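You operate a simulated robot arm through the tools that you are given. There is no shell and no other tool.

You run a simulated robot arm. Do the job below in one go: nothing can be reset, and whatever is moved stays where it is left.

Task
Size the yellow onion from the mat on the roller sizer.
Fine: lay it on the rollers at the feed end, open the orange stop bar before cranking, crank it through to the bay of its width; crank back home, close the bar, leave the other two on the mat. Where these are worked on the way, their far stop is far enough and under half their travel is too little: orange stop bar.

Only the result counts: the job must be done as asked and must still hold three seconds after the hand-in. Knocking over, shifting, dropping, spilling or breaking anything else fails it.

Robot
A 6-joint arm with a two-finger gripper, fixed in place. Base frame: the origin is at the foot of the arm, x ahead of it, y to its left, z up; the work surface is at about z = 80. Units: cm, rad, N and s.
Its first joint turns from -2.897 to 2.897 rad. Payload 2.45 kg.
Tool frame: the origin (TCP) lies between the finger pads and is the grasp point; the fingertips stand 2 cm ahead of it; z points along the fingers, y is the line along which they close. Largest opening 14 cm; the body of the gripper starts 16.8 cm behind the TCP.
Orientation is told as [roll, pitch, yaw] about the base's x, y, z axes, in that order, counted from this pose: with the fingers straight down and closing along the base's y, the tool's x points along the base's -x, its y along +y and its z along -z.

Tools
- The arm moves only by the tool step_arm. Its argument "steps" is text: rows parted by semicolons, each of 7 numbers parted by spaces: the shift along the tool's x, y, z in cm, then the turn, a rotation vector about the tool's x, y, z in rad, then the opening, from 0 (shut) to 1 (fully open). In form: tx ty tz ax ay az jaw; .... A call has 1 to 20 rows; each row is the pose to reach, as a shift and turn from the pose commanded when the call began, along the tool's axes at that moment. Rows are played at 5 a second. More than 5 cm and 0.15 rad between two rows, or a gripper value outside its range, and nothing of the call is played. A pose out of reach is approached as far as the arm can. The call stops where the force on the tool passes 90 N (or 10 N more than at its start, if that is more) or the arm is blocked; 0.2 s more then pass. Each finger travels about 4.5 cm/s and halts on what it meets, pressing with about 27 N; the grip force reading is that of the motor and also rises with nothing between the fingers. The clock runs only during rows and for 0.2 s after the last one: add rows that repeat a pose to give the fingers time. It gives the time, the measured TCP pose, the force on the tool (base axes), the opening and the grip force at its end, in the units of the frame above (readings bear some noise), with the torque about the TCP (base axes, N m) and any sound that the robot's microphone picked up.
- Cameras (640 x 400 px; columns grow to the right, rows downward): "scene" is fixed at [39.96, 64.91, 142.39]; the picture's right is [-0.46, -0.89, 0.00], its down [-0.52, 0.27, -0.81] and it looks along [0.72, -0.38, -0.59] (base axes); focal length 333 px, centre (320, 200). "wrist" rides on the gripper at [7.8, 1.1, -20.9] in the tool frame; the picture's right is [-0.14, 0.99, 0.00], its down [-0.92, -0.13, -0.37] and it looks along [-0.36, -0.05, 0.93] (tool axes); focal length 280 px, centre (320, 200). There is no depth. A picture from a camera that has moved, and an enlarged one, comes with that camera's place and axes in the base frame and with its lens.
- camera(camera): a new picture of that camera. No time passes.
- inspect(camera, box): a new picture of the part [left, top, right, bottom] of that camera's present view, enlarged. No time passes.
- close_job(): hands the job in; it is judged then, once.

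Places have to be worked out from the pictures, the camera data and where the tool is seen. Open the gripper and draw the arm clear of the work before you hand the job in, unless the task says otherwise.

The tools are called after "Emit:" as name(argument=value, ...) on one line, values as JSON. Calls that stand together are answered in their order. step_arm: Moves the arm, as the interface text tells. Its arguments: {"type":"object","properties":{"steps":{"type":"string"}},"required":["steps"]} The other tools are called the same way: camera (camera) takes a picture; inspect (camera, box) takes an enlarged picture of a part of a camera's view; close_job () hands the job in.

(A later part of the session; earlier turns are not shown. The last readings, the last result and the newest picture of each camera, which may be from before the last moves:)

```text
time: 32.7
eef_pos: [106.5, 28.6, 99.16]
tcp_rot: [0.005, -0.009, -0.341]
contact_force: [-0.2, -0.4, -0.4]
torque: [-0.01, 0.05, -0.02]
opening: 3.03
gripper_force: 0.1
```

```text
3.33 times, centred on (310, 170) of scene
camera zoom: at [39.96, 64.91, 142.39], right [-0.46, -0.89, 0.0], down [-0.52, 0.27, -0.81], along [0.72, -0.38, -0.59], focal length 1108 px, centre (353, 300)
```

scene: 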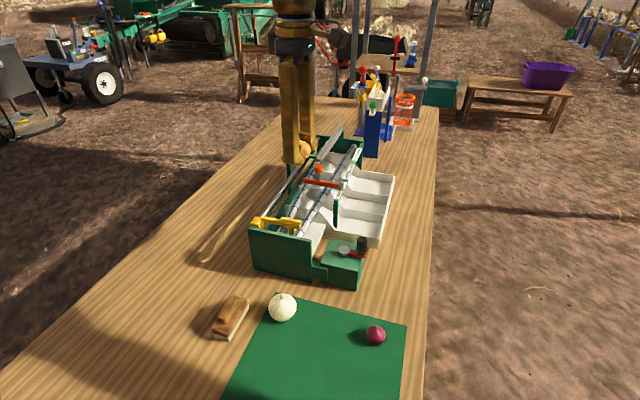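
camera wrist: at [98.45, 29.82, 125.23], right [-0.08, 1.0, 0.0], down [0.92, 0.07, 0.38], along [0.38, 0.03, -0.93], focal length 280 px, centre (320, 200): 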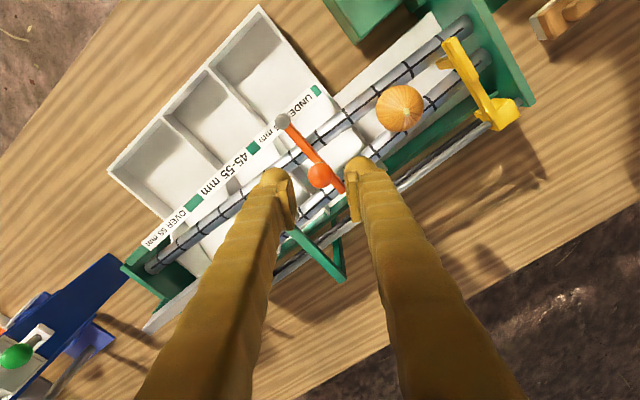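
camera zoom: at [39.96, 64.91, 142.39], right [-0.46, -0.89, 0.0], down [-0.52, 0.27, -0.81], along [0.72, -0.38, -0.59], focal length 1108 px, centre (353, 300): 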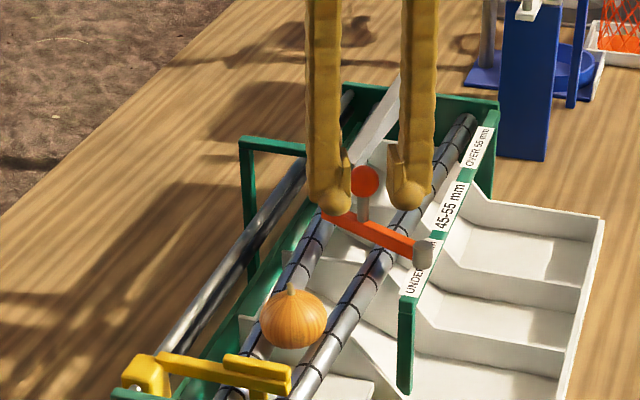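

The bar swings downstream freely with no force, so that is the opening direction. The beam's near end is at about (111.2, 28), so I'll keep the tool inboard with less yaw and continue the arc about another 43°, then check.

Emit:
step_arm(steps="-0.22 -0.1 0 0 0 -0.14 0.215; -0.65 -0.75 0 0 0 -0.2 0.215; -1.12 -1.44 0 0 0 -0.24 0.215; -1.45 -2.2 0 0 0 -0.24 0.215; -1.73 -2.93 0 0 0 -0.22 0.215; -1.82 -3.65 0 0 0 -0.15 0.215; -1.86 -4.37 0 0 0 -0.07 0.215; -1.86 -4.37 0 0 0 -0.07 0.215")

Emit:
camera(camera="wrist")

Emit:
inspect(camera="scene", box=[245, 110, 375, 230])

```text
time: 34.5
eef_pos: [106.8, 23.88, 98.96]
tcp_rot: [0.002, -0.012, -0.27]
contact_force: [0.3, 0.4, 0.1]
torque: [0.01, -0.02, -0.01]
opening: 3.01
gripper_force: 0.1
```

```text
taken
camera wrist: at [99.59, 26.98, 120.01], right [0.4, 0.92, 0.01], down [0.85, -0.37, 0.38], along [0.35, -0.15, -0.93], focal length 280 px, centre (320, 200)
```

wrist: 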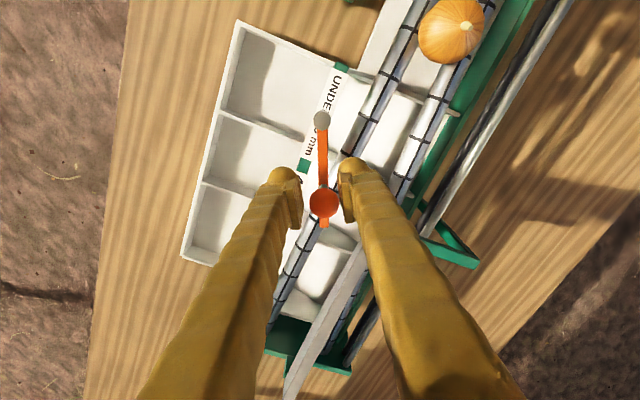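

```text
3.33 times, centred on (310, 170) of scene
camera zoom: at [39.96, 64.91, 142.39], right [-0.46, -0.89, 0.0], down [-0.52, 0.27, -0.81], along [0.72, -0.38, -0.59], focal length 1108 px, centre (353, 300)
```

zoom: 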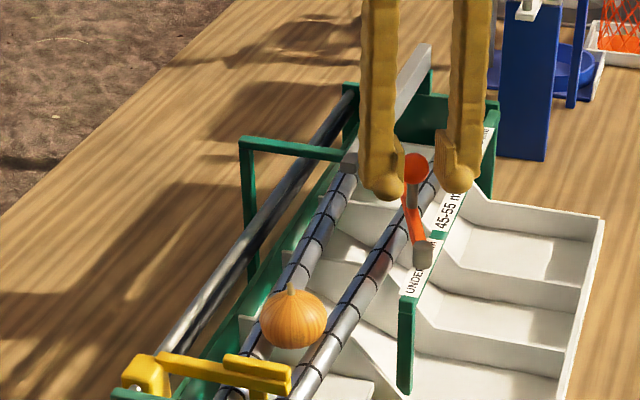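

The bar follows, now about 65° open from closed, with no load. I'll continue toward lying along the rail (φ ≈ −45°).

Emit:
step_arm(steps="0.2 -0.75 0 0 0 0.08 0.215; 0.38 -1.43 0 0 0 0.15 0.215; 0.6 -1.9 0 0 0 0.22 0.215; 0.85 -2.27 0 0 0 0.28 0.215; 0.85 -2.27 0 0 0 0.28 0.215")

Emit:
camera(camera="wrist")

```text
time: 35.7
eef_pos: [105.56, 22.08, 99.14]
tcp_rot: [0.007, -0.009, -0.551]
contact_force: [3.0, 3.8, -1.0]
torque: [-0.01, -0.04, 0.06]
opening: 3.3
gripper_force: 2.7
```

```text
taken
camera wrist: at [99.32, 26.95, 120.05], right [0.64, 0.77, 0.01], down [0.71, -0.59, 0.38], along [0.3, -0.23, -0.93], focal length 280 px, centre (320, 200)
```

wrist: 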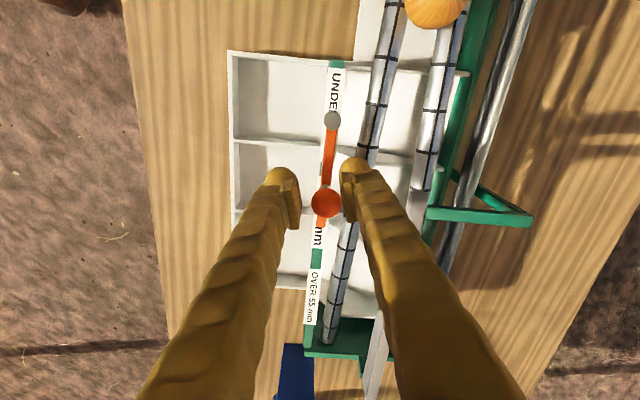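

A gentle 5 N reaction appears and the bar lies over the rail, so it's likely at its far stop. I'll nudge slightly further to confirm.

Emit:
step_arm(steps="0.05 -0.2 0 0 0 0.03 0.215; 0.1 -0.4 0 0 0 0.06 0.215; 0.1 -0.4 0 0 0 0.06 0.215")

Emit:
inspect(camera="wrist", box=[220, 60, 480, 260])

```text
time: 36.5
eef_pos: [105.41, 21.76, 99.17]
tcp_rot: [0.007, -0.007, -0.612]
contact_force: [9.0, 12.8, -3.2]
torque: [0.07, -0.03, 0.14]
opening: 4.02
gripper_force: 7.7
```

```text
2.00 times, centred on (350, 160) of wrist
camera zoom: at [99.32, 27.08, 120.08], right [0.68, 0.73, 0.01], down [0.68, -0.63, 0.38], along [0.28, -0.25, -0.93], focal length 561 px, centre (260, 280)
```

zoom: 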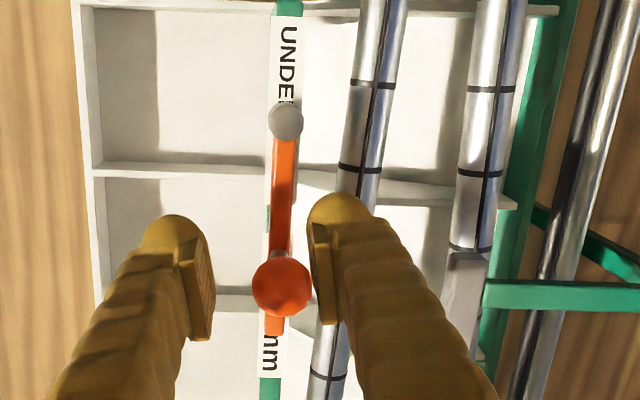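

The force rises to about 16 N with no further movement: the bar is at its far stop. I'll relax, open a little, lift clear, and view everything.

Emit:
step_arm(steps="0 0.5 0 0 0 0 0.28; 0 0.8 0 0 0 0 0.32; 0 0.8 0 0 0 0 0.35; 0 0.8 -0.5 0 0 0 0.35; 0 0.8 -3 0 0 0 0.35; 0 0.8 -7 0 0 0 0.35; 0 0.8 -11 0 0 0 0.35; 0 0.8 -11 0 0 0 0.35")

Emit:
camera(camera="wrist")

Emit:
inspect(camera="scene", box=[235, 110, 405, 290])

```text
time: 38.3
eef_pos: [105.46, 22.46, 110.05]
tcp_rot: [0.007, -0.01, -0.611]
contact_force: [0.1, -0.4, -0.5]
torque: [0.01, -0.02, -0.06]
opening: 4.91
gripper_force: 0.0
```

```text
taken
camera wrist: at [99.64, 27.69, 131.09], right [0.68, 0.73, 0.01], down [0.68, -0.63, 0.38], along [0.28, -0.25, -0.93], focal length 280 px, centre (320, 200)
```

wrist: 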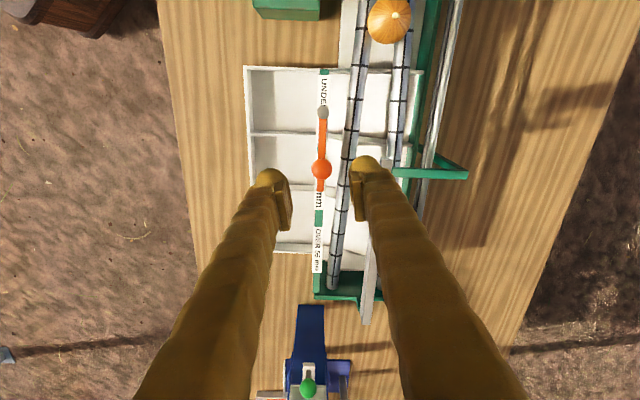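

```text
2.22 times, centred on (320, 200) of scene
camera zoom: at [39.96, 64.91, 142.39], right [-0.46, -0.89, 0.0], down [-0.52, 0.27, -0.81], along [0.72, -0.38, -0.59], focal length 739 px, centre (320, 200)
```

zoom: 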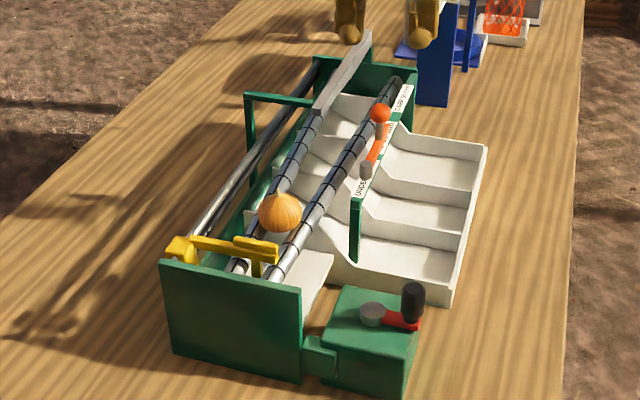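

The stop bar is fully open and the onion is still on the rollers. Next I'll go above the crank knob at about (83.6, 31.4) with yaw 0.72, so the fingers close along the roller direction and stay clear of the end plate.

Emit:
step_arm(steps="2 -0.5 0 0 0 -0.11 0.4; 4 -1 0 0 0 -0.22 0.4; 6 -1.4 0 0 0 -0.33 0.4; 8 -1.9 0 0 0 -0.44 0.4; 10 -2.4 0 0 0 -0.55 0.4; 12 -2.9 0 0 0 -0.66 0.4; 14 -3.3 0 0 0 -0.77 0.4; 16 -3.8 0 0 0 -0.88 0.4; 18 -4.2 0 0 0 -0.99 0.4; 20 -4.6 1 0 0 -1.1 0.4; 21.6 -5 3 0 0 -1.21 0.4; 23.05 -5.28 5 0 0 -1.33 0.4; 23.05 -5.28 6 0 0 -1.33 0.4; 23.05 -5.28 6 0 0 -1.33 0.4")

Emit:
camera(camera="wrist")

Emit:
inspect(camera="scene", box=[235, 130, 405, 300])

```text
time: 41.3
eef_pos: [83.73, 31.44, 103.77]
tcp_rot: [-0.008, -0.01, 0.72]
contact_force: [-0.5, -0.7, 0.2]
torque: [0.03, 0.03, 0.0]
opening: 5.62
gripper_force: 0.1
```

```text
taken
camera wrist: at [76.98, 26.89, 124.76], right [-0.55, 0.84, -0.01], down [0.77, 0.51, 0.38], along [0.32, 0.2, -0.93], focal length 280 px, centre (320, 200)
```

wrist: 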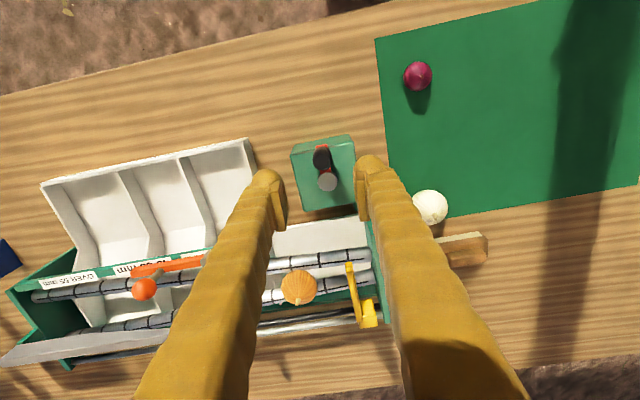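

```text
2.35 times, centred on (320, 215) of scene
camera zoom: at [39.96, 64.91, 142.39], right [-0.46, -0.89, 0.0], down [-0.52, 0.27, -0.81], along [0.72, -0.38, -0.59], focal length 782 px, centre (320, 165)
```

zoom: 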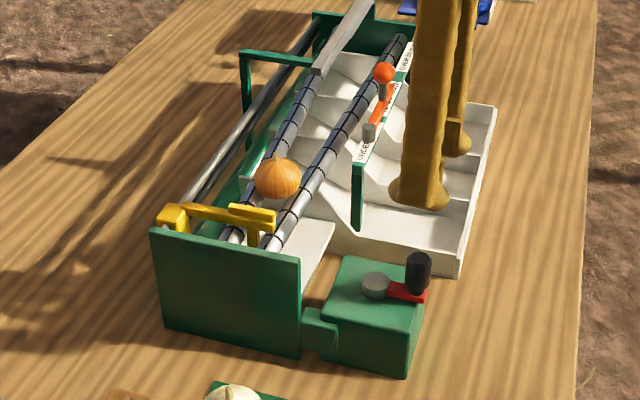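

The pixels suggest the knob is about 0.7 cm further toward −p than the TCP. I'll enlarge to refine the knob and crank geometry.

Emit:
inspect(camera="wrist", box=[280, 120, 380, 220])

Emit:
inspect(camera="scene", box=[310, 220, 380, 290])

```text
4.00 times, centred on (330, 170) of wrist
camera zoom: at [76.98, 26.89, 124.76], right [-0.55, 0.84, -0.01], down [0.77, 0.51, 0.38], along [0.32, 0.2, -0.93], focal length 1122 px, centre (280, 320)
```

zoom: 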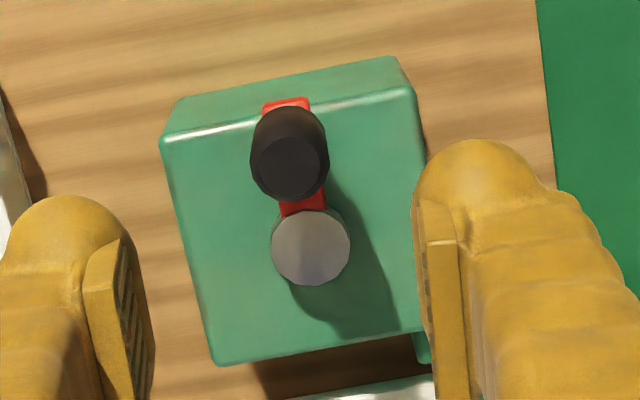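

```text
5.71 times, centred on (345, 255) of scene
camera zoom: at [39.96, 64.91, 142.39], right [-0.46, -0.89, 0.0], down [-0.52, 0.27, -0.81], along [0.72, -0.38, -0.59], focal length 1900 px, centre (177, -114)
```

zoom: 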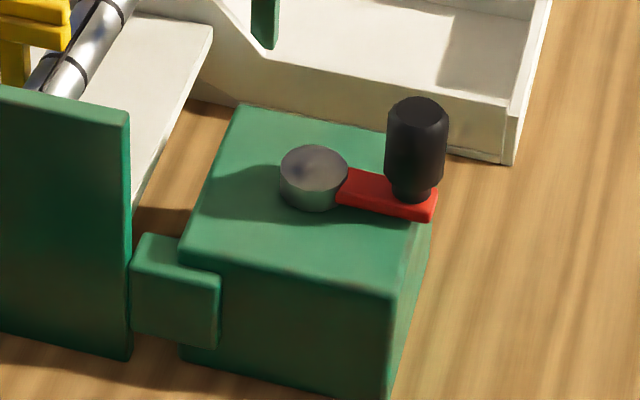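

The knob's top face is within 0.3 cm of the TCP axis: knob ≈ (83.6, 31.5), pivot ≈ (86.2, 34.2), radius ≈ 3.8 cm. I'll descend to z ≈ 91.2 with the jaw open, then check.

Emit:
step_arm(steps="0 0.25 3 0 0 0 0.4; 0 0.25 6 0 0 0 0.4; 0 0.25 9 0 0 0 0.4; 0 0.25 11 0 0 0 0.4; 0 0.25 12.5 0 0 0 0.4; 0 0.25 12.5 0 0 0 0.4")

Emit:
inspect(camera="wrist", box=[240, 120, 400, 240])

Emit:
inspect(camera="scene", box=[300, 210, 390, 300])

```text
time: 42.7
eef_pos: [83.69, 31.49, 91.35]
tcp_rot: [-0.008, -0.008, 0.719]
contact_force: [-1.2, -0.3, 0.3]
torque: [-0.06, -0.01, -0.01]
opening: 5.62
gripper_force: 0.1
```

```text
3.33 times, centred on (320, 180) of wrist
camera zoom: at [76.97, 27.09, 112.28], right [-0.55, 0.84, -0.01], down [0.77, 0.51, 0.38], along [0.32, 0.2, -0.93], focal length 935 px, centre (320, 267)
```

zoom: 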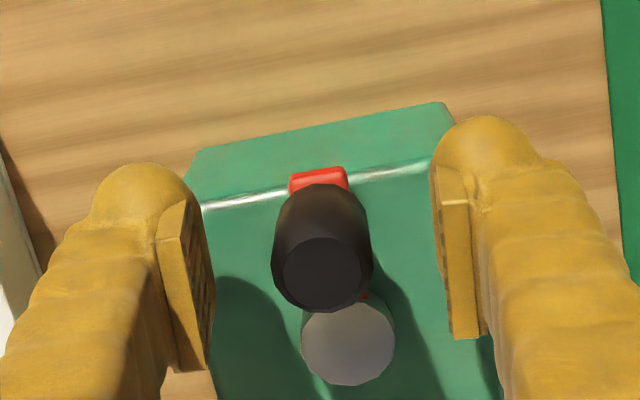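

```text
4.44 times, centred on (345, 255) of scene
camera zoom: at [39.96, 64.91, 142.39], right [-0.46, -0.89, 0.0], down [-0.52, 0.27, -0.81], along [0.72, -0.38, -0.59], focal length 1478 px, centre (209, -44)
```

zoom: 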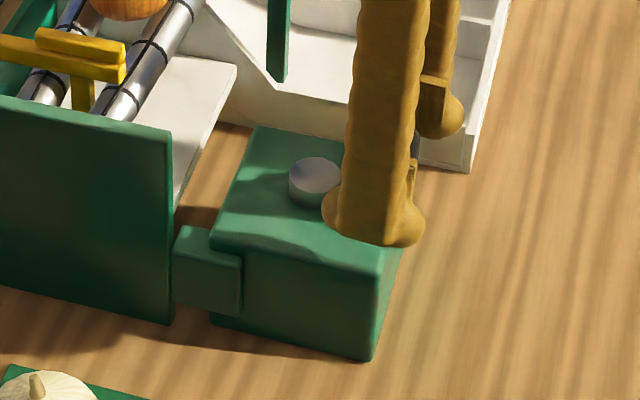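

The knob is centred between the pads, with no contact. I'll close on it.

Emit:
step_arm(steps="0 0 0 0 0 0 0.25; 0 0 0 0 0 0 0.1; 0 0 0 0 0 0 0; 0 0 0 0 0 0 0; 0 0 0 0 0 0 0; 0 0 0 0 0 0 0")

Emit:
inspect(camera="wrist", box=[240, 120, 400, 240])

```text
time: 44.1
eef_pos: [83.65, 31.44, 91.36]
tcp_rot: [-0.007, -0.008, 0.719]
contact_force: [-0.1, 0.8, -2.8]
torque: [-0.01, 0.0, 0.01]
opening: 2.25
gripper_force: 45.3
```

```text
3.33 times, centred on (320, 180) of wrist
camera zoom: at [76.97, 27.09, 112.3], right [-0.55, 0.84, -0.01], down [0.77, 0.51, 0.38], along [0.32, 0.2, -0.93], focal length 935 px, centre (320, 267)
```

zoom: 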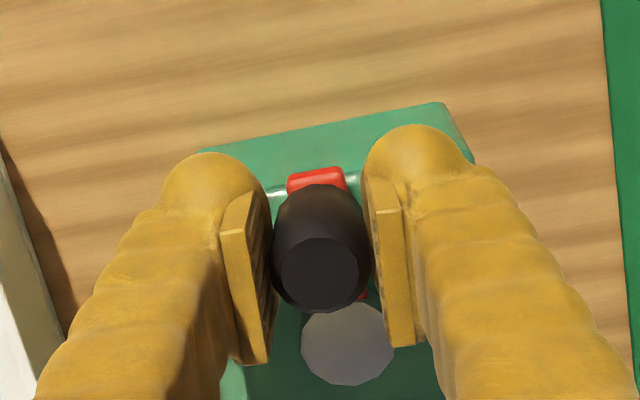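

Gripped at 2.25 cm with the knob centred. I'll test a small counter-clockwise arc (15°) and watch the force and the pusher.

Emit:
step_arm(steps="-0.02 -0.32 0 0 0 0 0; -0.08 -0.63 0 0 0 0 0; -0.19 -0.94 0 0 0 0 0; -0.19 -0.94 0 0 0 0 0")

Emit:
inspect(camera="scene", box=[235, 130, 405, 300])

```text
time: 44.9
eef_pos: [83.94, 31.72, 91.34]
tcp_rot: [-0.002, -0.01, 0.724]
contact_force: [-17.5, 23.3, 4.8]
torque: [0.27, 0.24, -0.1]
opening: 2.21
gripper_force: 45.0
stopped in row 4: the force on the tool passed its limit at 93 N (the readings are from after the stop); the commanded pose is now the measured one
```

```text
2.35 times, centred on (320, 215) of scene
camera zoom: at [39.96, 64.91, 142.39], right [-0.46, -0.89, 0.0], down [-0.52, 0.27, -0.81], along [0.72, -0.38, -0.59], focal length 782 px, centre (320, 165)
```

zoom: 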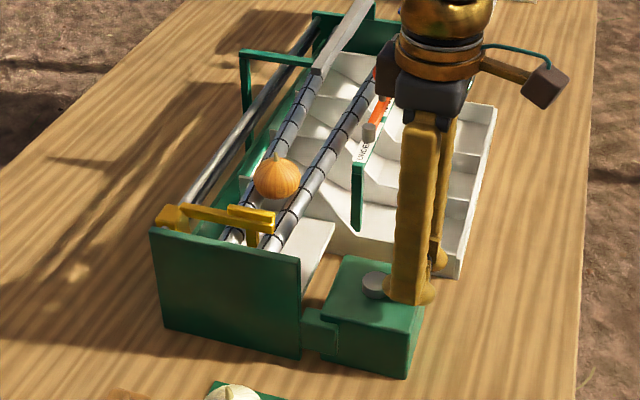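

Counter-clockwise is the home stop, so the working direction is clockwise. I'll test 30° clockwise along the circle.

Emit:
step_arm(steps="0.2 0.3 0 0 0 0 0; 0.38 0.63 0 0 0 0 0; 0.33 0.95 0 0 0 0 0; 0.26 1.26 0 0 0 0 0; 0.15 1.55 0 0 0 0 0; 0.02 1.85 0 0 0 0 0; 0.02 1.85 0 0 0 0 0")

Emit:
inspect(camera="scene", box=[235, 130, 405, 300])

Emit:
inspect(camera="wrist", box=[200, 120, 440, 280])

```text
time: 46.5
eef_pos: [82.81, 32.9, 91.39]
tcp_rot: [-0.002, -0.007, 0.724]
contact_force: [13.1, 5.3, 11.2]
torque: [-0.07, -0.04, -0.01]
opening: 2.13
gripper_force: 45.4
```

```text
2.35 times, centred on (320, 215) of scene
camera zoom: at [39.96, 64.91, 142.39], right [-0.46, -0.89, 0.0], down [-0.52, 0.27, -0.81], along [0.72, -0.38, -0.59], focal length 782 px, centre (320, 165)
```

zoom: 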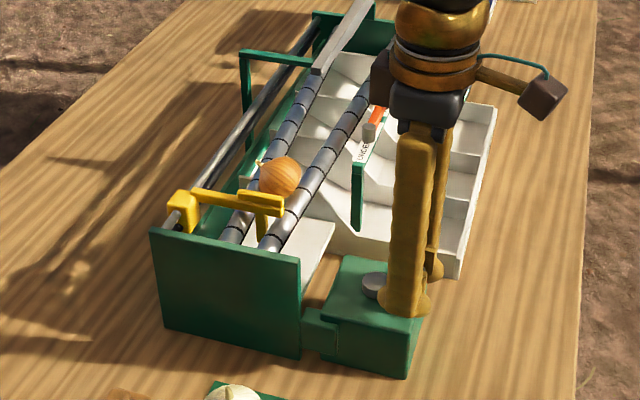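

```text
2.50 times, centred on (320, 200) of wrist
camera zoom: at [76.24, 28.33, 112.33], right [-0.55, 0.83, 0.0], down [0.77, 0.51, 0.38], along [0.32, 0.21, -0.93], focal length 701 px, centre (320, 200)
```

zoom: 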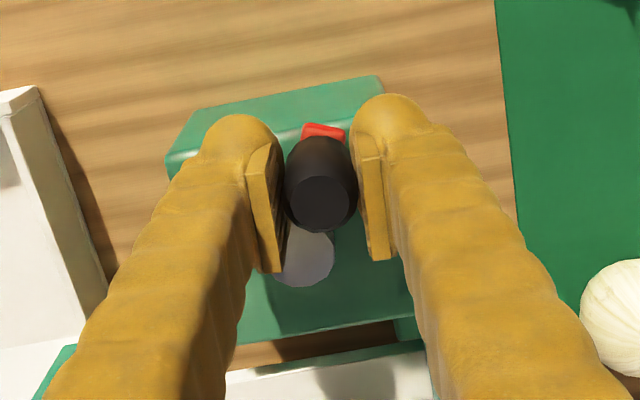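

The crank turns clockwise: the pusher advanced about 2 cm and the rollers turn the onion. I'll continue clockwise along the circle (pivot ≈ (86.27, 34.2), r ≈ 3.68) to about −220°, then look.

Emit:
step_arm(steps="-0.27 0.385 0 0 0 0 0; -0.65 0.9 0 0 0 0 0; -1.12 1.34 0 0 0 0 0; -1.65 1.7 0 0 0 0 0; -2.24 1.96 0 0 0 0 0; -2.87 2.11 0 0 0 0 0; -2.87 2.11 0 0 0 0 0")

Emit:
inspect(camera="scene", box=[235, 130, 405, 300])

Emit:
camera(camera="wrist")

```text
time: 48.1
eef_pos: [83.39, 36.58, 91.31]
tcp_rot: [0.002, -0.009, 0.722]
contact_force: [-9.3, 5.6, 6.0]
torque: [0.02, 0.14, -0.03]
opening: 2.18
gripper_force: 44.9
stopped in row 7: the force on the tool passed its limit at 92 N (the readings are from after the stop); the commanded pose is now the measured one
```

```text
2.35 times, centred on (320, 215) of scene
camera zoom: at [39.96, 64.91, 142.39], right [-0.46, -0.89, 0.0], down [-0.52, 0.27, -0.81], along [0.72, -0.38, -0.59], focal length 782 px, centre (320, 165)
```

zoom: 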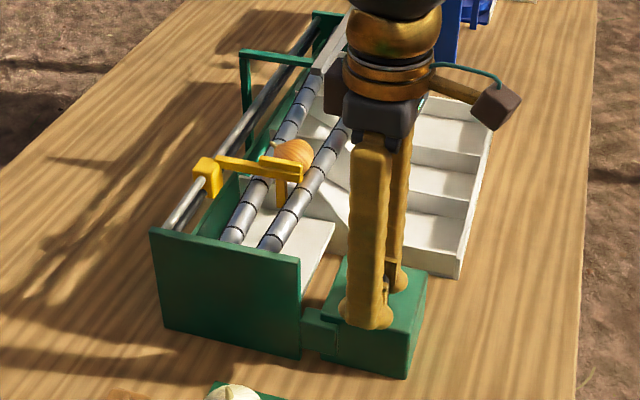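

```text
taken
camera wrist: at [76.81, 32.09, 112.27], right [-0.55, 0.83, 0.0], down [0.77, 0.51, 0.38], along [0.31, 0.21, -0.93], focal length 280 px, centre (320, 200)
```

wrist: 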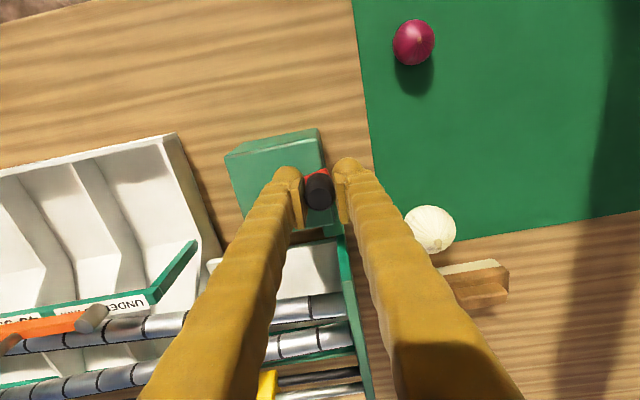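

The force limit tripped at the end, although the pusher has moved well forward. I'll zoom in to see how the knob sits relative to the pads and refine the circle.

Emit:
inspect(camera="wrist", box=[240, 130, 400, 250])

Emit:
inspect(camera="scene", box=[270, 150, 340, 220])

```text
3.33 times, centred on (320, 190) of wrist
camera zoom: at [76.81, 32.09, 112.27], right [-0.55, 0.83, 0.0], down [0.77, 0.51, 0.38], along [0.31, 0.21, -0.93], focal length 935 px, centre (320, 233)
```

zoom: 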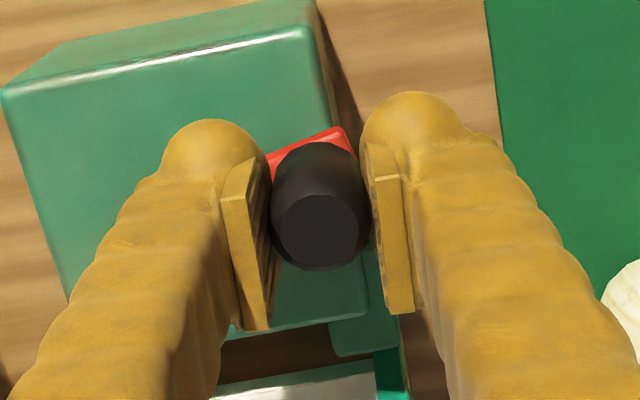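

```text
5.71 times, centred on (305, 185) of scene
camera zoom: at [39.96, 64.91, 142.39], right [-0.46, -0.89, 0.0], down [-0.52, 0.27, -0.81], along [0.72, -0.38, -0.59], focal length 1900 px, centre (406, 286)
```

zoom: 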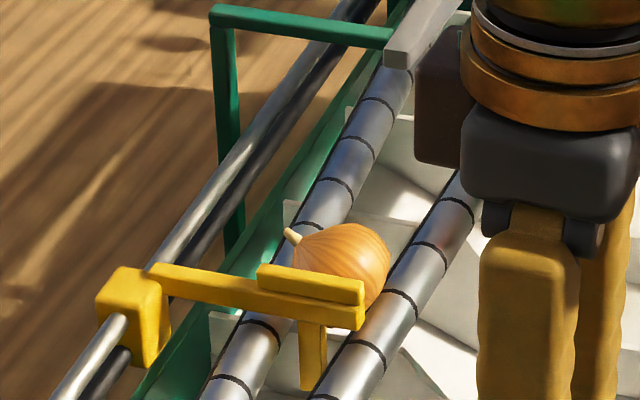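

The knob is centred on the TCP and the circle fits (r ≈ 3.75). The inner fingertip (z ≈ 89.3) is right where the grey pivot cap sits, so it most likely touched the cap. I'll loosen slightly, raise 0.9 cm and re-grip.

Emit:
step_arm(steps="0 0 0 0 0 0 0.18; 0 0 -0.3 0 0 0 0.18; 0 0 -0.6 0 0 0 0.18; 0 0 -0.9 0 0 0 0.18; 0 0 -0.9 0 0 0 0; 0 0 -0.9 0 0 0 0; 0 0 -0.9 0 0 0 0")

Emit:
inspect(camera="wrist", box=[240, 130, 400, 250])

Emit:
inspect(camera="scene", box=[270, 150, 380, 300])

```text
time: 49.7
eef_pos: [83.32, 36.42, 92.15]
tcp_rot: [0.001, -0.006, 0.722]
contact_force: [-12.6, 8.3, -1.5]
torque: [0.11, 0.11, 0.02]
opening: 2.19
gripper_force: 45.3
```

```text
3.33 times, centred on (320, 190) of wrist
camera zoom: at [76.79, 32.07, 113.15], right [-0.55, 0.83, 0.0], down [0.77, 0.51, 0.38], along [0.31, 0.21, -0.93], focal length 935 px, centre (320, 233)
```

zoom: 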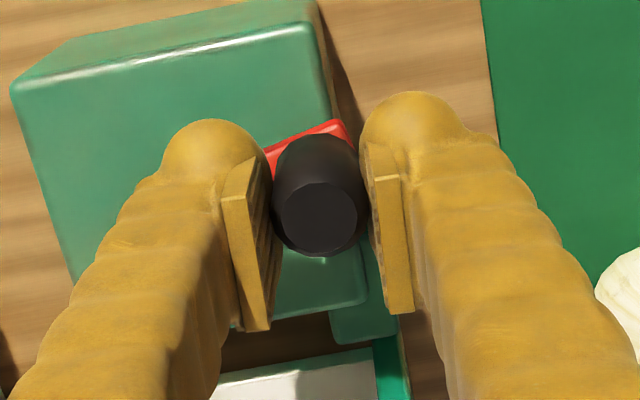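

```text
2.67 times, centred on (325, 225) of scene
camera zoom: at [39.96, 64.91, 142.39], right [-0.46, -0.89, 0.0], down [-0.52, 0.27, -0.81], along [0.72, -0.38, -0.59], focal length 887 px, centre (307, 133)
```

zoom: 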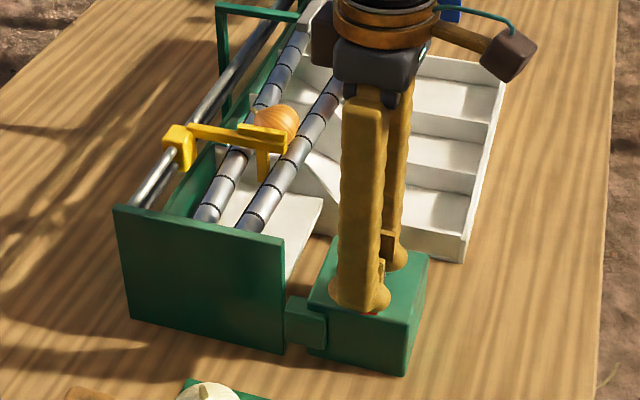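

Re-gripped higher with the knob still centred. I'll continue clockwise to about −255°.

Emit:
step_arm(steps="-0.35 0.05 0 0 0 0 0; -0.67 0.05 0 0 0 0 0; -1 0.04 0 0 0 0 0; -1.33 -0.02 0 0 0 0 0; -1.65 -0.09 0 0 0 0 0; -1.95 -0.2 0 0 0 0 0; -2.25 -0.33 0 0 0 0 0; -2.25 -0.33 0 0 0 0 0")

Emit:
inspect(camera="wrist", box=[240, 130, 400, 250])

Emit:
inspect(camera="scene", box=[250, 130, 380, 280])

```text
time: 51.5
eef_pos: [85.24, 38.07, 92.2]
tcp_rot: [0.001, -0.008, 0.723]
contact_force: [-27.3, 71.4, -2.1]
torque: [0.94, -0.02, -0.09]
opening: 2.23
gripper_force: 45.4
```

```text
3.33 times, centred on (320, 190) of wrist
camera zoom: at [78.67, 33.5, 113.14], right [-0.55, 0.83, 0.0], down [0.77, 0.51, 0.38], along [0.31, 0.21, -0.93], focal length 935 px, centre (320, 233)
```

zoom: 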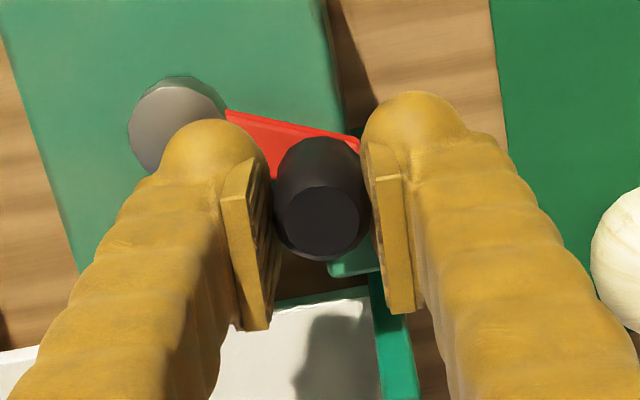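

```text
2.67 times, centred on (315, 205) of scene
camera zoom: at [39.96, 64.91, 142.39], right [-0.46, -0.89, 0.0], down [-0.52, 0.27, -0.81], along [0.72, -0.38, -0.59], focal length 887 px, centre (333, 187)
```

zoom: 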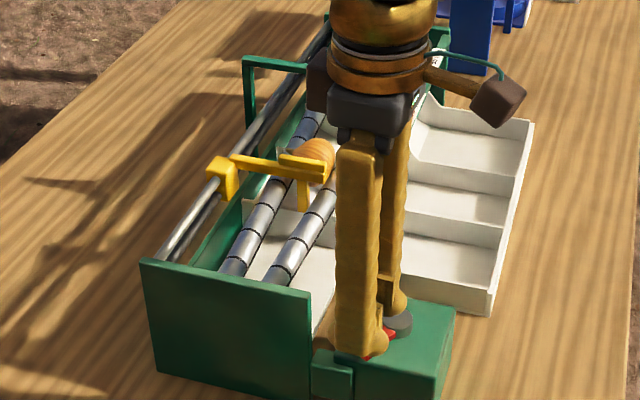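

The 76 N radial force shows the true crank circle is larger. Refitting the four knob positions gives pivot ≈ (86.72, 34.18), r ≈ 4.12. I'll relieve the load and continue on that circle to −315°, turning the tool 0.4 rad so the outer finger stays clear of the end plate corner.

Emit:
step_arm(steps="-0.16 0.17 0 0 0 0 0; -0.49 0.02 0 0 0 -0.05 0; -0.8 -0.16 0 0 0 -0.1 0; -1.1 -0.36 0 0 0 -0.15 0; -1.38 -0.58 0 0 0 -0.2 0; -1.64 -0.83 0 0 0 -0.25 0; -1.64 -0.83 0 0 0 -0.25 0")

Emit:
inspect(camera="wrist", box=[240, 130, 400, 250])

Emit:
inspect(camera="scene", box=[250, 130, 380, 280])

```text
time: 53.1
eef_pos: [87.24, 38.07, 92.19]
tcp_rot: [-0.003, -0.008, 0.972]
contact_force: [1.4, 3.6, 5.2]
torque: [0.26, -0.24, 0.0]
opening: 2.17
gripper_force: 44.7
```

```text
3.33 times, centred on (320, 190) of wrist
camera zoom: at [81.9, 32.04, 113.17], right [-0.74, 0.67, 0.0], down [0.62, 0.69, 0.38], along [0.25, 0.28, -0.93], focal length 935 px, centre (320, 233)
```

zoom: 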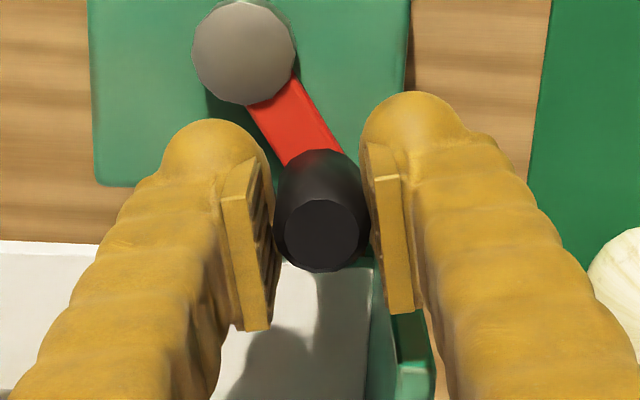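

```text
2.67 times, centred on (315, 205) of scene
camera zoom: at [39.96, 64.91, 142.39], right [-0.46, -0.89, 0.0], down [-0.52, 0.27, -0.81], along [0.72, -0.38, -0.59], focal length 887 px, centre (333, 187)
```

zoom: 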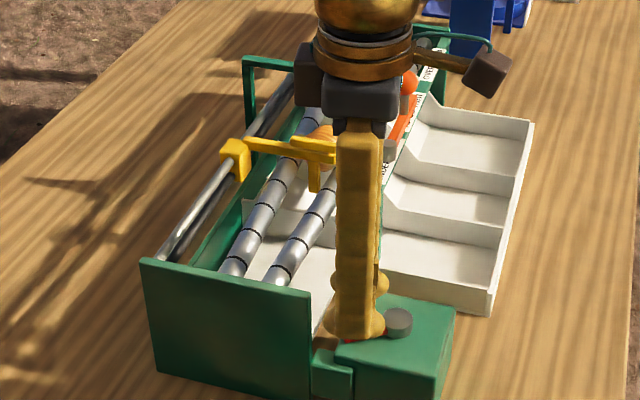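

Force is near zero on the refined circle and the pusher keeps advancing. I'll continue to −325°.

Emit:
step_arm(steps="-0.15 -0.32 0 0 0 -0.04 0; -0.3 -0.65 0 0 0 -0.08 0; -0.4 -1 0 0 0 -0.11 0; -0.47 -1.35 0 0 0 -0.13 0; -0.51 -1.7 0 0 0 -0.15 0; -0.525 -2.06 0 0 0 -0.15 0; -0.5 -2.42 0 0 0 -0.15 0; -0.455 -2.78 0 0 0 -0.15 0; -0.37 -3.13 0 0 0 -0.15 0; -0.27 -3.48 0 0 0 -0.15 0; -0.27 -3.48 0 0 0 -0.15 0")

Emit:
camera(camera="wrist")

Emit:
inspect(camera="scene", box=[250, 110, 400, 280])

```text
time: 55.5
eef_pos: [90.04, 36.51, 92.16]
tcp_rot: [-0.001, -0.007, 1.124]
contact_force: [-35.6, -20.4, -6.6]
torque: [-0.27, 0.36, -0.06]
opening: 2.17
gripper_force: 45.2
```

```text
taken
camera wrist: at [85.74, 29.79, 113.12], right [-0.83, 0.55, 0.0], down [0.51, 0.77, 0.38], along [0.21, 0.31, -0.93], focal length 280 px, centre (320, 200)
```

wrist: 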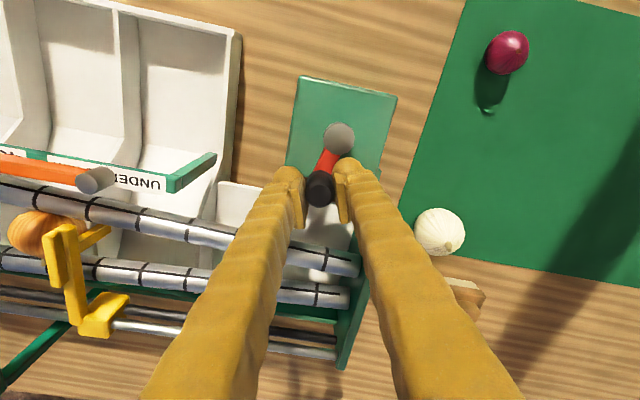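

```text
2.35 times, centred on (325, 195) of scene
camera zoom: at [39.96, 64.91, 142.39], right [-0.46, -0.89, 0.0], down [-0.52, 0.27, -0.81], along [0.72, -0.38, -0.59], focal length 782 px, centre (308, 212)
```

zoom: 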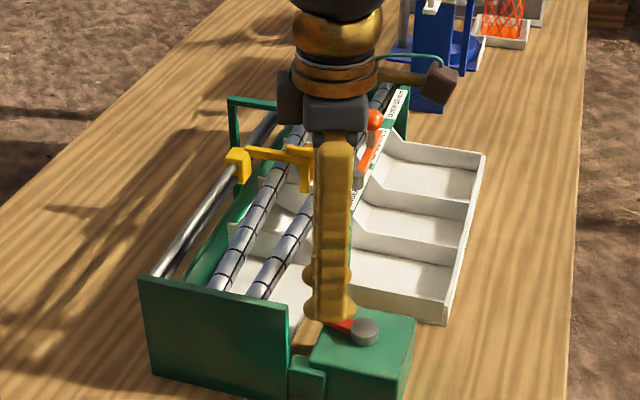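

The onion is now just past the bar pin with the pusher right behind it. A modest inward force suggests centre ≈ (86.62, 34.1). I'll continue on that to −380°.

Emit:
step_arm(steps="0.33 -0.22 0 0 0 0 0; 0.55 -0.5 0 0 0 0 0; 0.78 -0.77 0 0 0 0 0; 1.04 -1.02 0 0 0 0 0; 1.32 -1.24 0 0 0 0 0; 1.62 -1.44 0 0 0 0 0; 1.94 -1.6 0 0 0 0 0; 2.27 -1.75 0 0 0 0 0; 2.6 -1.86 0 0 0 0 0; 2.95 -1.94 0 0 0 0 0; 3.31 -1.98 0 0 0 0 0; 3.31 -1.98 0 0 0 0 0")

Emit:
camera(camera="wrist")

Emit:
inspect(camera="scene", box=[250, 110, 400, 280])

```text
time: 58.1
eef_pos: [90.44, 32.75, 92.15]
tcp_rot: [0.0, -0.008, 1.121]
contact_force: [-77.8, 36.4, -8.5]
torque: [0.67, 0.52, -0.11]
opening: 2.22
gripper_force: 45.2
```

```text
taken
camera wrist: at [86.0, 26.0, 113.14], right [-0.83, 0.55, 0.0], down [0.51, 0.77, 0.38], along [0.21, 0.31, -0.93], focal length 280 px, centre (320, 200)
```

wrist: 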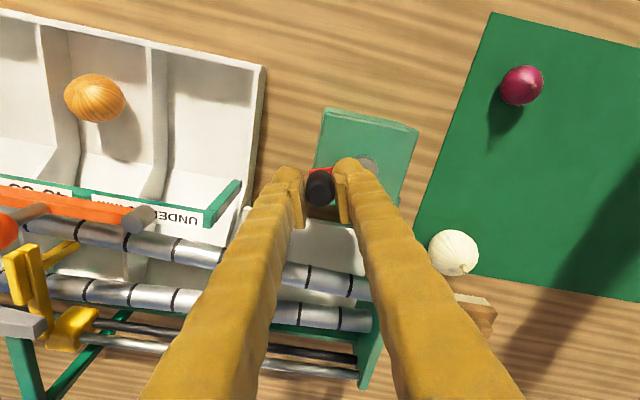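

```text
2.35 times, centred on (325, 195) of scene
camera zoom: at [39.96, 64.91, 142.39], right [-0.46, -0.89, 0.0], down [-0.52, 0.27, -0.81], along [0.72, -0.38, -0.59], focal length 782 px, centre (308, 212)
```

zoom: 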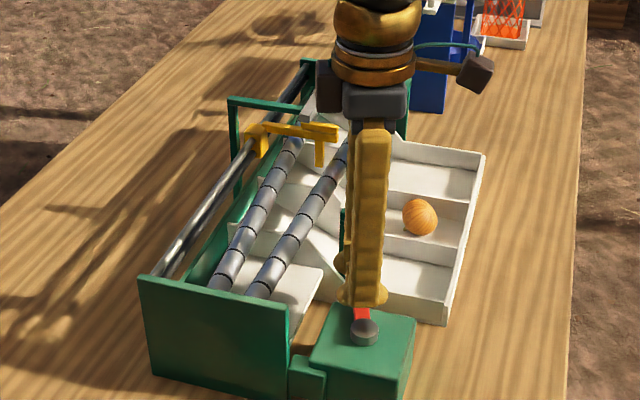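

The onion has dropped into the middle (45–55 mm) bay. There's an 86 N radial load from circle misfit, so I'll check the knob's position in the pads before cranking back.

Emit:
inspect(camera="wrist", box=[240, 130, 400, 250])

Emit:
inspect(camera="scene", box=[270, 140, 380, 270])

```text
3.33 times, centred on (320, 190) of wrist
camera zoom: at [86.0, 26.0, 113.14], right [-0.83, 0.55, 0.0], down [0.51, 0.77, 0.38], along [0.21, 0.31, -0.93], focal length 935 px, centre (320, 233)
```

zoom: 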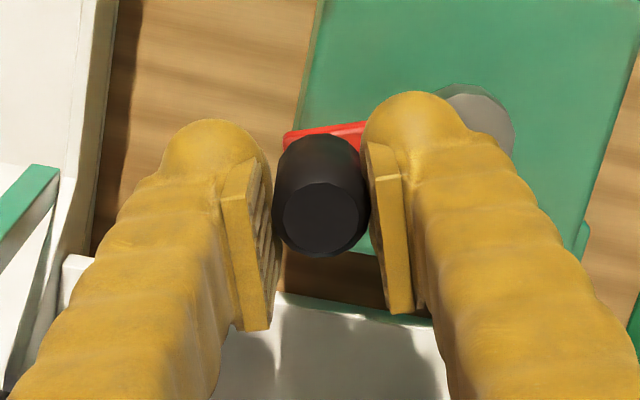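

```text
3.08 times, centred on (325, 205) of scene
camera zoom: at [39.96, 64.91, 142.39], right [-0.46, -0.89, 0.0], down [-0.52, 0.27, -0.81], along [0.72, -0.38, -0.59], focal length 1023 px, centre (305, 185)
```

zoom: 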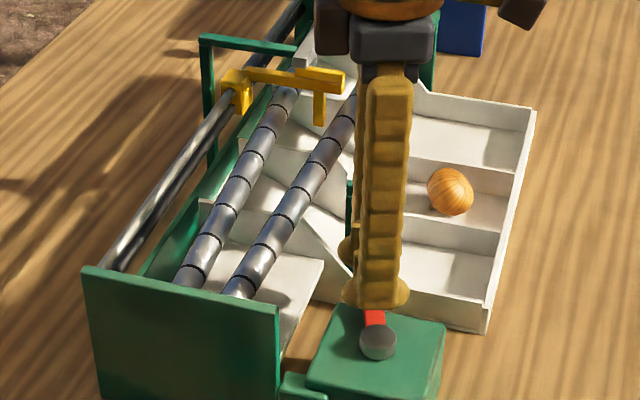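

Combining the positions and the force directions gives pivot ≈ (86.43, 34.33) and r ≈ 4.0. I'll relieve the load and crank back counter-clockwise on that circle to −340°.

Emit:
step_arm(steps="-0.11 0.365 0 0 0 0 0; -0.45 0.42 0 0 0 0 0; -0.8 0.5 0 0 0 0 0; -1.12 0.6 0 0 0 0 0; -1.45 0.74 0 0 0 0 0; -1.75 0.9 0 0 0 0 0; -2.05 1.1 0 0 0 0 0; -2.32 1.32 0 0 0 0 0; -2.58 1.55 0 0 0 0 0; -2.58 1.55 0 0 0 0 0")

Emit:
inspect(camera="wrist", box=[240, 130, 400, 250])

Emit:
inspect(camera="scene", box=[250, 110, 400, 280])

```text
time: 60.3
eef_pos: [90.43, 35.71, 92.31]
tcp_rot: [-0.002, -0.011, 1.122]
contact_force: [38.1, 14.5, -16.0]
torque: [0.23, -0.34, 0.02]
opening: 2.17
gripper_force: 45.1
```

```text
3.33 times, centred on (320, 190) of wrist
camera zoom: at [85.95, 28.94, 113.24], right [-0.83, 0.55, 0.0], down [0.51, 0.77, 0.38], along [0.21, 0.31, -0.93], focal length 935 px, centre (320, 233)
```

zoom: 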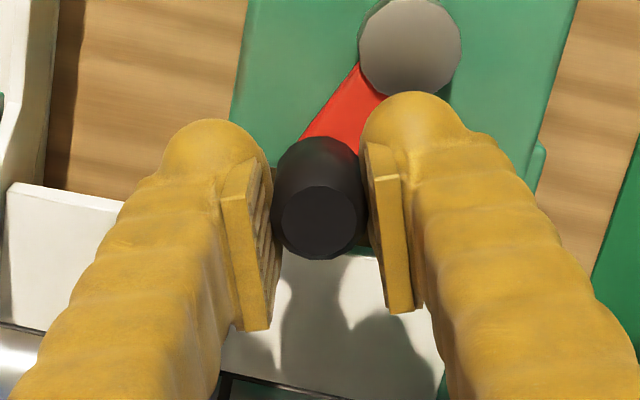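

```text
2.35 times, centred on (325, 195) of scene
camera zoom: at [39.96, 64.91, 142.39], right [-0.46, -0.89, 0.0], down [-0.52, 0.27, -0.81], along [0.72, -0.38, -0.59], focal length 782 px, centre (308, 212)
```

zoom: 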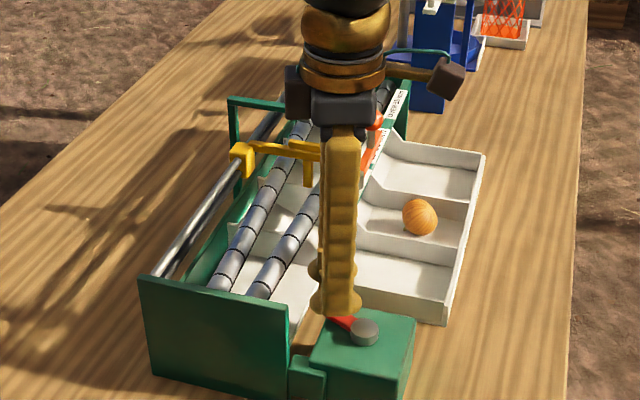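

The load is a moderate 41 N the other way, so the fit is close (centre ≈ (86.52, 34.3), r ≈ 4.05). The onion sits safely in the middle bay. I'll continue counter-clockwise to −280°.

Emit:
step_arm(steps="-0.25 0.12 0 0 0 0 0; -0.5 0.42 0 0 0 0 0; -0.67 0.72 0 0 0 0 0; -0.83 1.03 0 0 0 0 0; -0.96 1.36 0 0 0 0 0; -1.07 1.7 0 0 0 0 0; -1.14 2.04 0 0 0 0 0; -1.19 2.39 0 0 0 0 0; -1.2 2.75 0 0 0 0 0; -1.18 3.1 0 0 0 0 0; -1.13 3.45 0 0 0 0 0; -1.05 3.8 0 0 0 0 0; -1.05 3.8 0 0 0 0 0")

Emit:
inspect(camera="wrist", box=[240, 130, 400, 250])

Emit:
inspect(camera="scene", box=[250, 110, 400, 280])

```text
time: 63.1
eef_pos: [87.28, 38.24, 92.23]
tcp_rot: [-0.003, -0.009, 1.122]
contact_force: [3.2, 24.4, 27.0]
torque: [0.24, 0.06, 0.01]
opening: 2.15
gripper_force: 45.7
```

```text
3.33 times, centred on (320, 190) of wrist
camera zoom: at [82.86, 31.49, 113.21], right [-0.83, 0.55, 0.0], down [0.51, 0.77, 0.38], along [0.21, 0.31, -0.93], focal length 935 px, centre (320, 233)
```

zoom: 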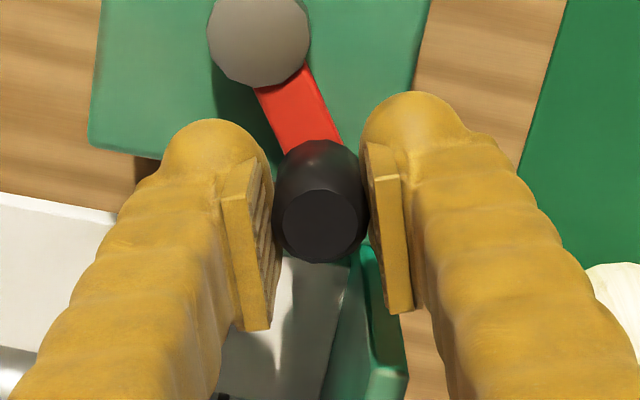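

```text
2.35 times, centred on (325, 195) of scene
camera zoom: at [39.96, 64.91, 142.39], right [-0.46, -0.89, 0.0], down [-0.52, 0.27, -0.81], along [0.72, -0.38, -0.59], focal length 782 px, centre (308, 212)
```

zoom: 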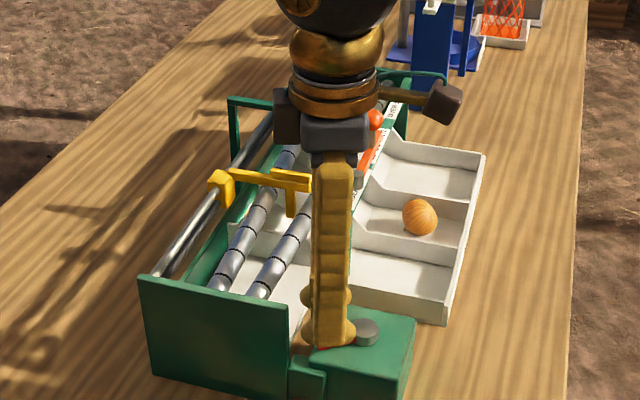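

Good progress, only about 24 N radial. I'll continue to −220° with a slightly larger radius.

Emit:
step_arm(steps="0.07 0.35 0 0 0 0 0; 0.17 0.7 0 0 0 0 0; 0.34 1.01 0 0 0 0 0; 0.53 1.31 0 0 0 0 0; 0.76 1.59 0 0 0 0 0; 1 1.85 0 0 0 0 0; 1.27 2.09 0 0 0 0 0; 1.55 2.3 0 0 0 0 0; 1.86 2.49 0 0 0 0 0; 2.18 2.66 0 0 0 0 0; 2.51 2.79 0 0 0 0 0; 2.85 2.89 0 0 0 0 0; 2.85 2.89 0 0 0 0 0")

Emit:
inspect(camera="wrist", box=[240, 130, 400, 250])

Emit:
inspect(camera="scene", box=[250, 110, 400, 280])

```text
time: 65.9
eef_pos: [83.39, 36.86, 92.09]
tcp_rot: [-0.004, -0.009, 1.123]
contact_force: [27.2, -20.8, 18.9]
torque: [0.14, -0.51, -0.06]
opening: 2.15
gripper_force: 44.6
```

```text
3.33 times, centred on (320, 190) of wrist
camera zoom: at [79.08, 30.09, 113.16], right [-0.83, 0.55, 0.0], down [0.51, 0.77, 0.38], along [0.21, 0.31, -0.93], focal length 935 px, centre (320, 233)
```

zoom: 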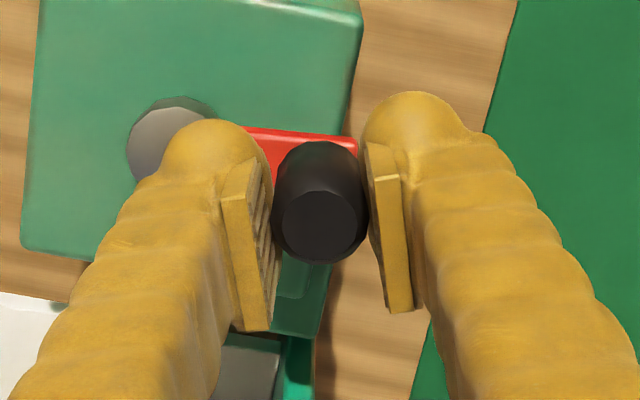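

```text
2.35 times, centred on (325, 195) of scene
camera zoom: at [39.96, 64.91, 142.39], right [-0.46, -0.89, 0.0], down [-0.52, 0.27, -0.81], along [0.72, -0.38, -0.59], focal length 782 px, centre (308, 212)
```

zoom: 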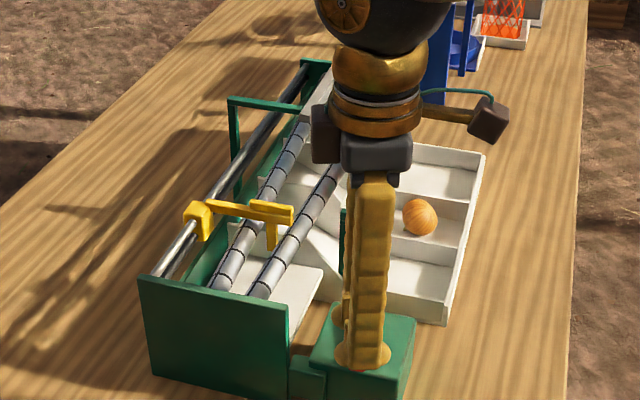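

Only about 34 N inward at this side. I'll continue to −150°, just short of home.

Emit:
step_arm(steps="0.46 -0.06 0 0 0 0 0; 0.81 -0.02 0 0 0 0 0; 1.16 0 0 0 0 0 0; 1.51 -0.02 0 0 0 0 0; 1.86 -0.07 0 0 0 0 0; 2.2 -0.15 0 0 0 0 0; 2.53 -0.26 0 0 0 0 0; 2.85 -0.4 0 0 0 0 0; 3.16 -0.57 0 0 0 0 0; 3.45 -0.75 0 0 0 0 0; 3.72 -0.97 0 0 0 0 0; 3.98 -1.21 0 0 0 0 0; 4.22 -1.48 0 0 0 0 0; 4.42 -1.75 0 0 0 0 0; 4.42 -1.75 0 0 0 0 0")

Emit:
inspect(camera="wrist", box=[240, 130, 400, 250])

Emit:
inspect(camera="scene", box=[235, 130, 405, 300])

```text
time: 69.1
eef_pos: [83.13, 32.25, 92.11]
tcp_rot: [-0.004, -0.008, 1.12]
contact_force: [23.1, 14.8, 16.0]
torque: [0.36, -0.35, -0.02]
opening: 2.14
gripper_force: 45.1
```

```text
3.33 times, centred on (320, 190) of wrist
camera zoom: at [78.75, 25.45, 113.12], right [-0.83, 0.55, 0.0], down [0.51, 0.77, 0.38], along [0.21, 0.31, -0.93], focal length 935 px, centre (320, 233)
```

zoom: 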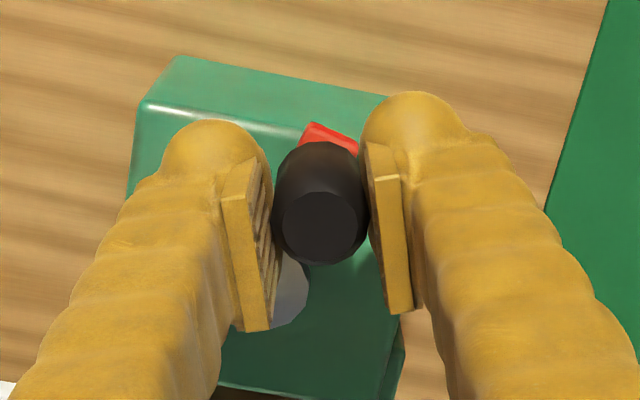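

```text
2.35 times, centred on (320, 215) of scene
camera zoom: at [39.96, 64.91, 142.39], right [-0.46, -0.89, 0.0], down [-0.52, 0.27, -0.81], along [0.72, -0.38, -0.59], focal length 782 px, centre (320, 165)
```

zoom: 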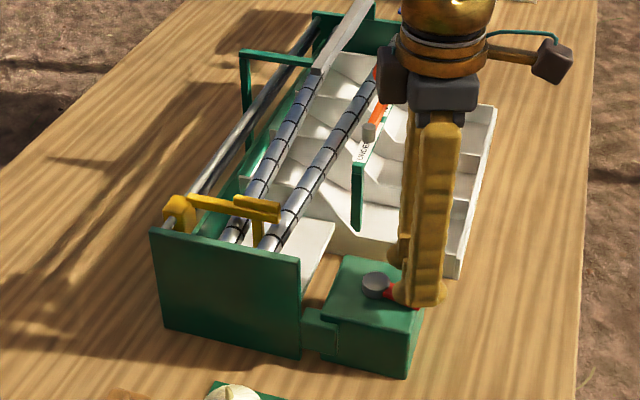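

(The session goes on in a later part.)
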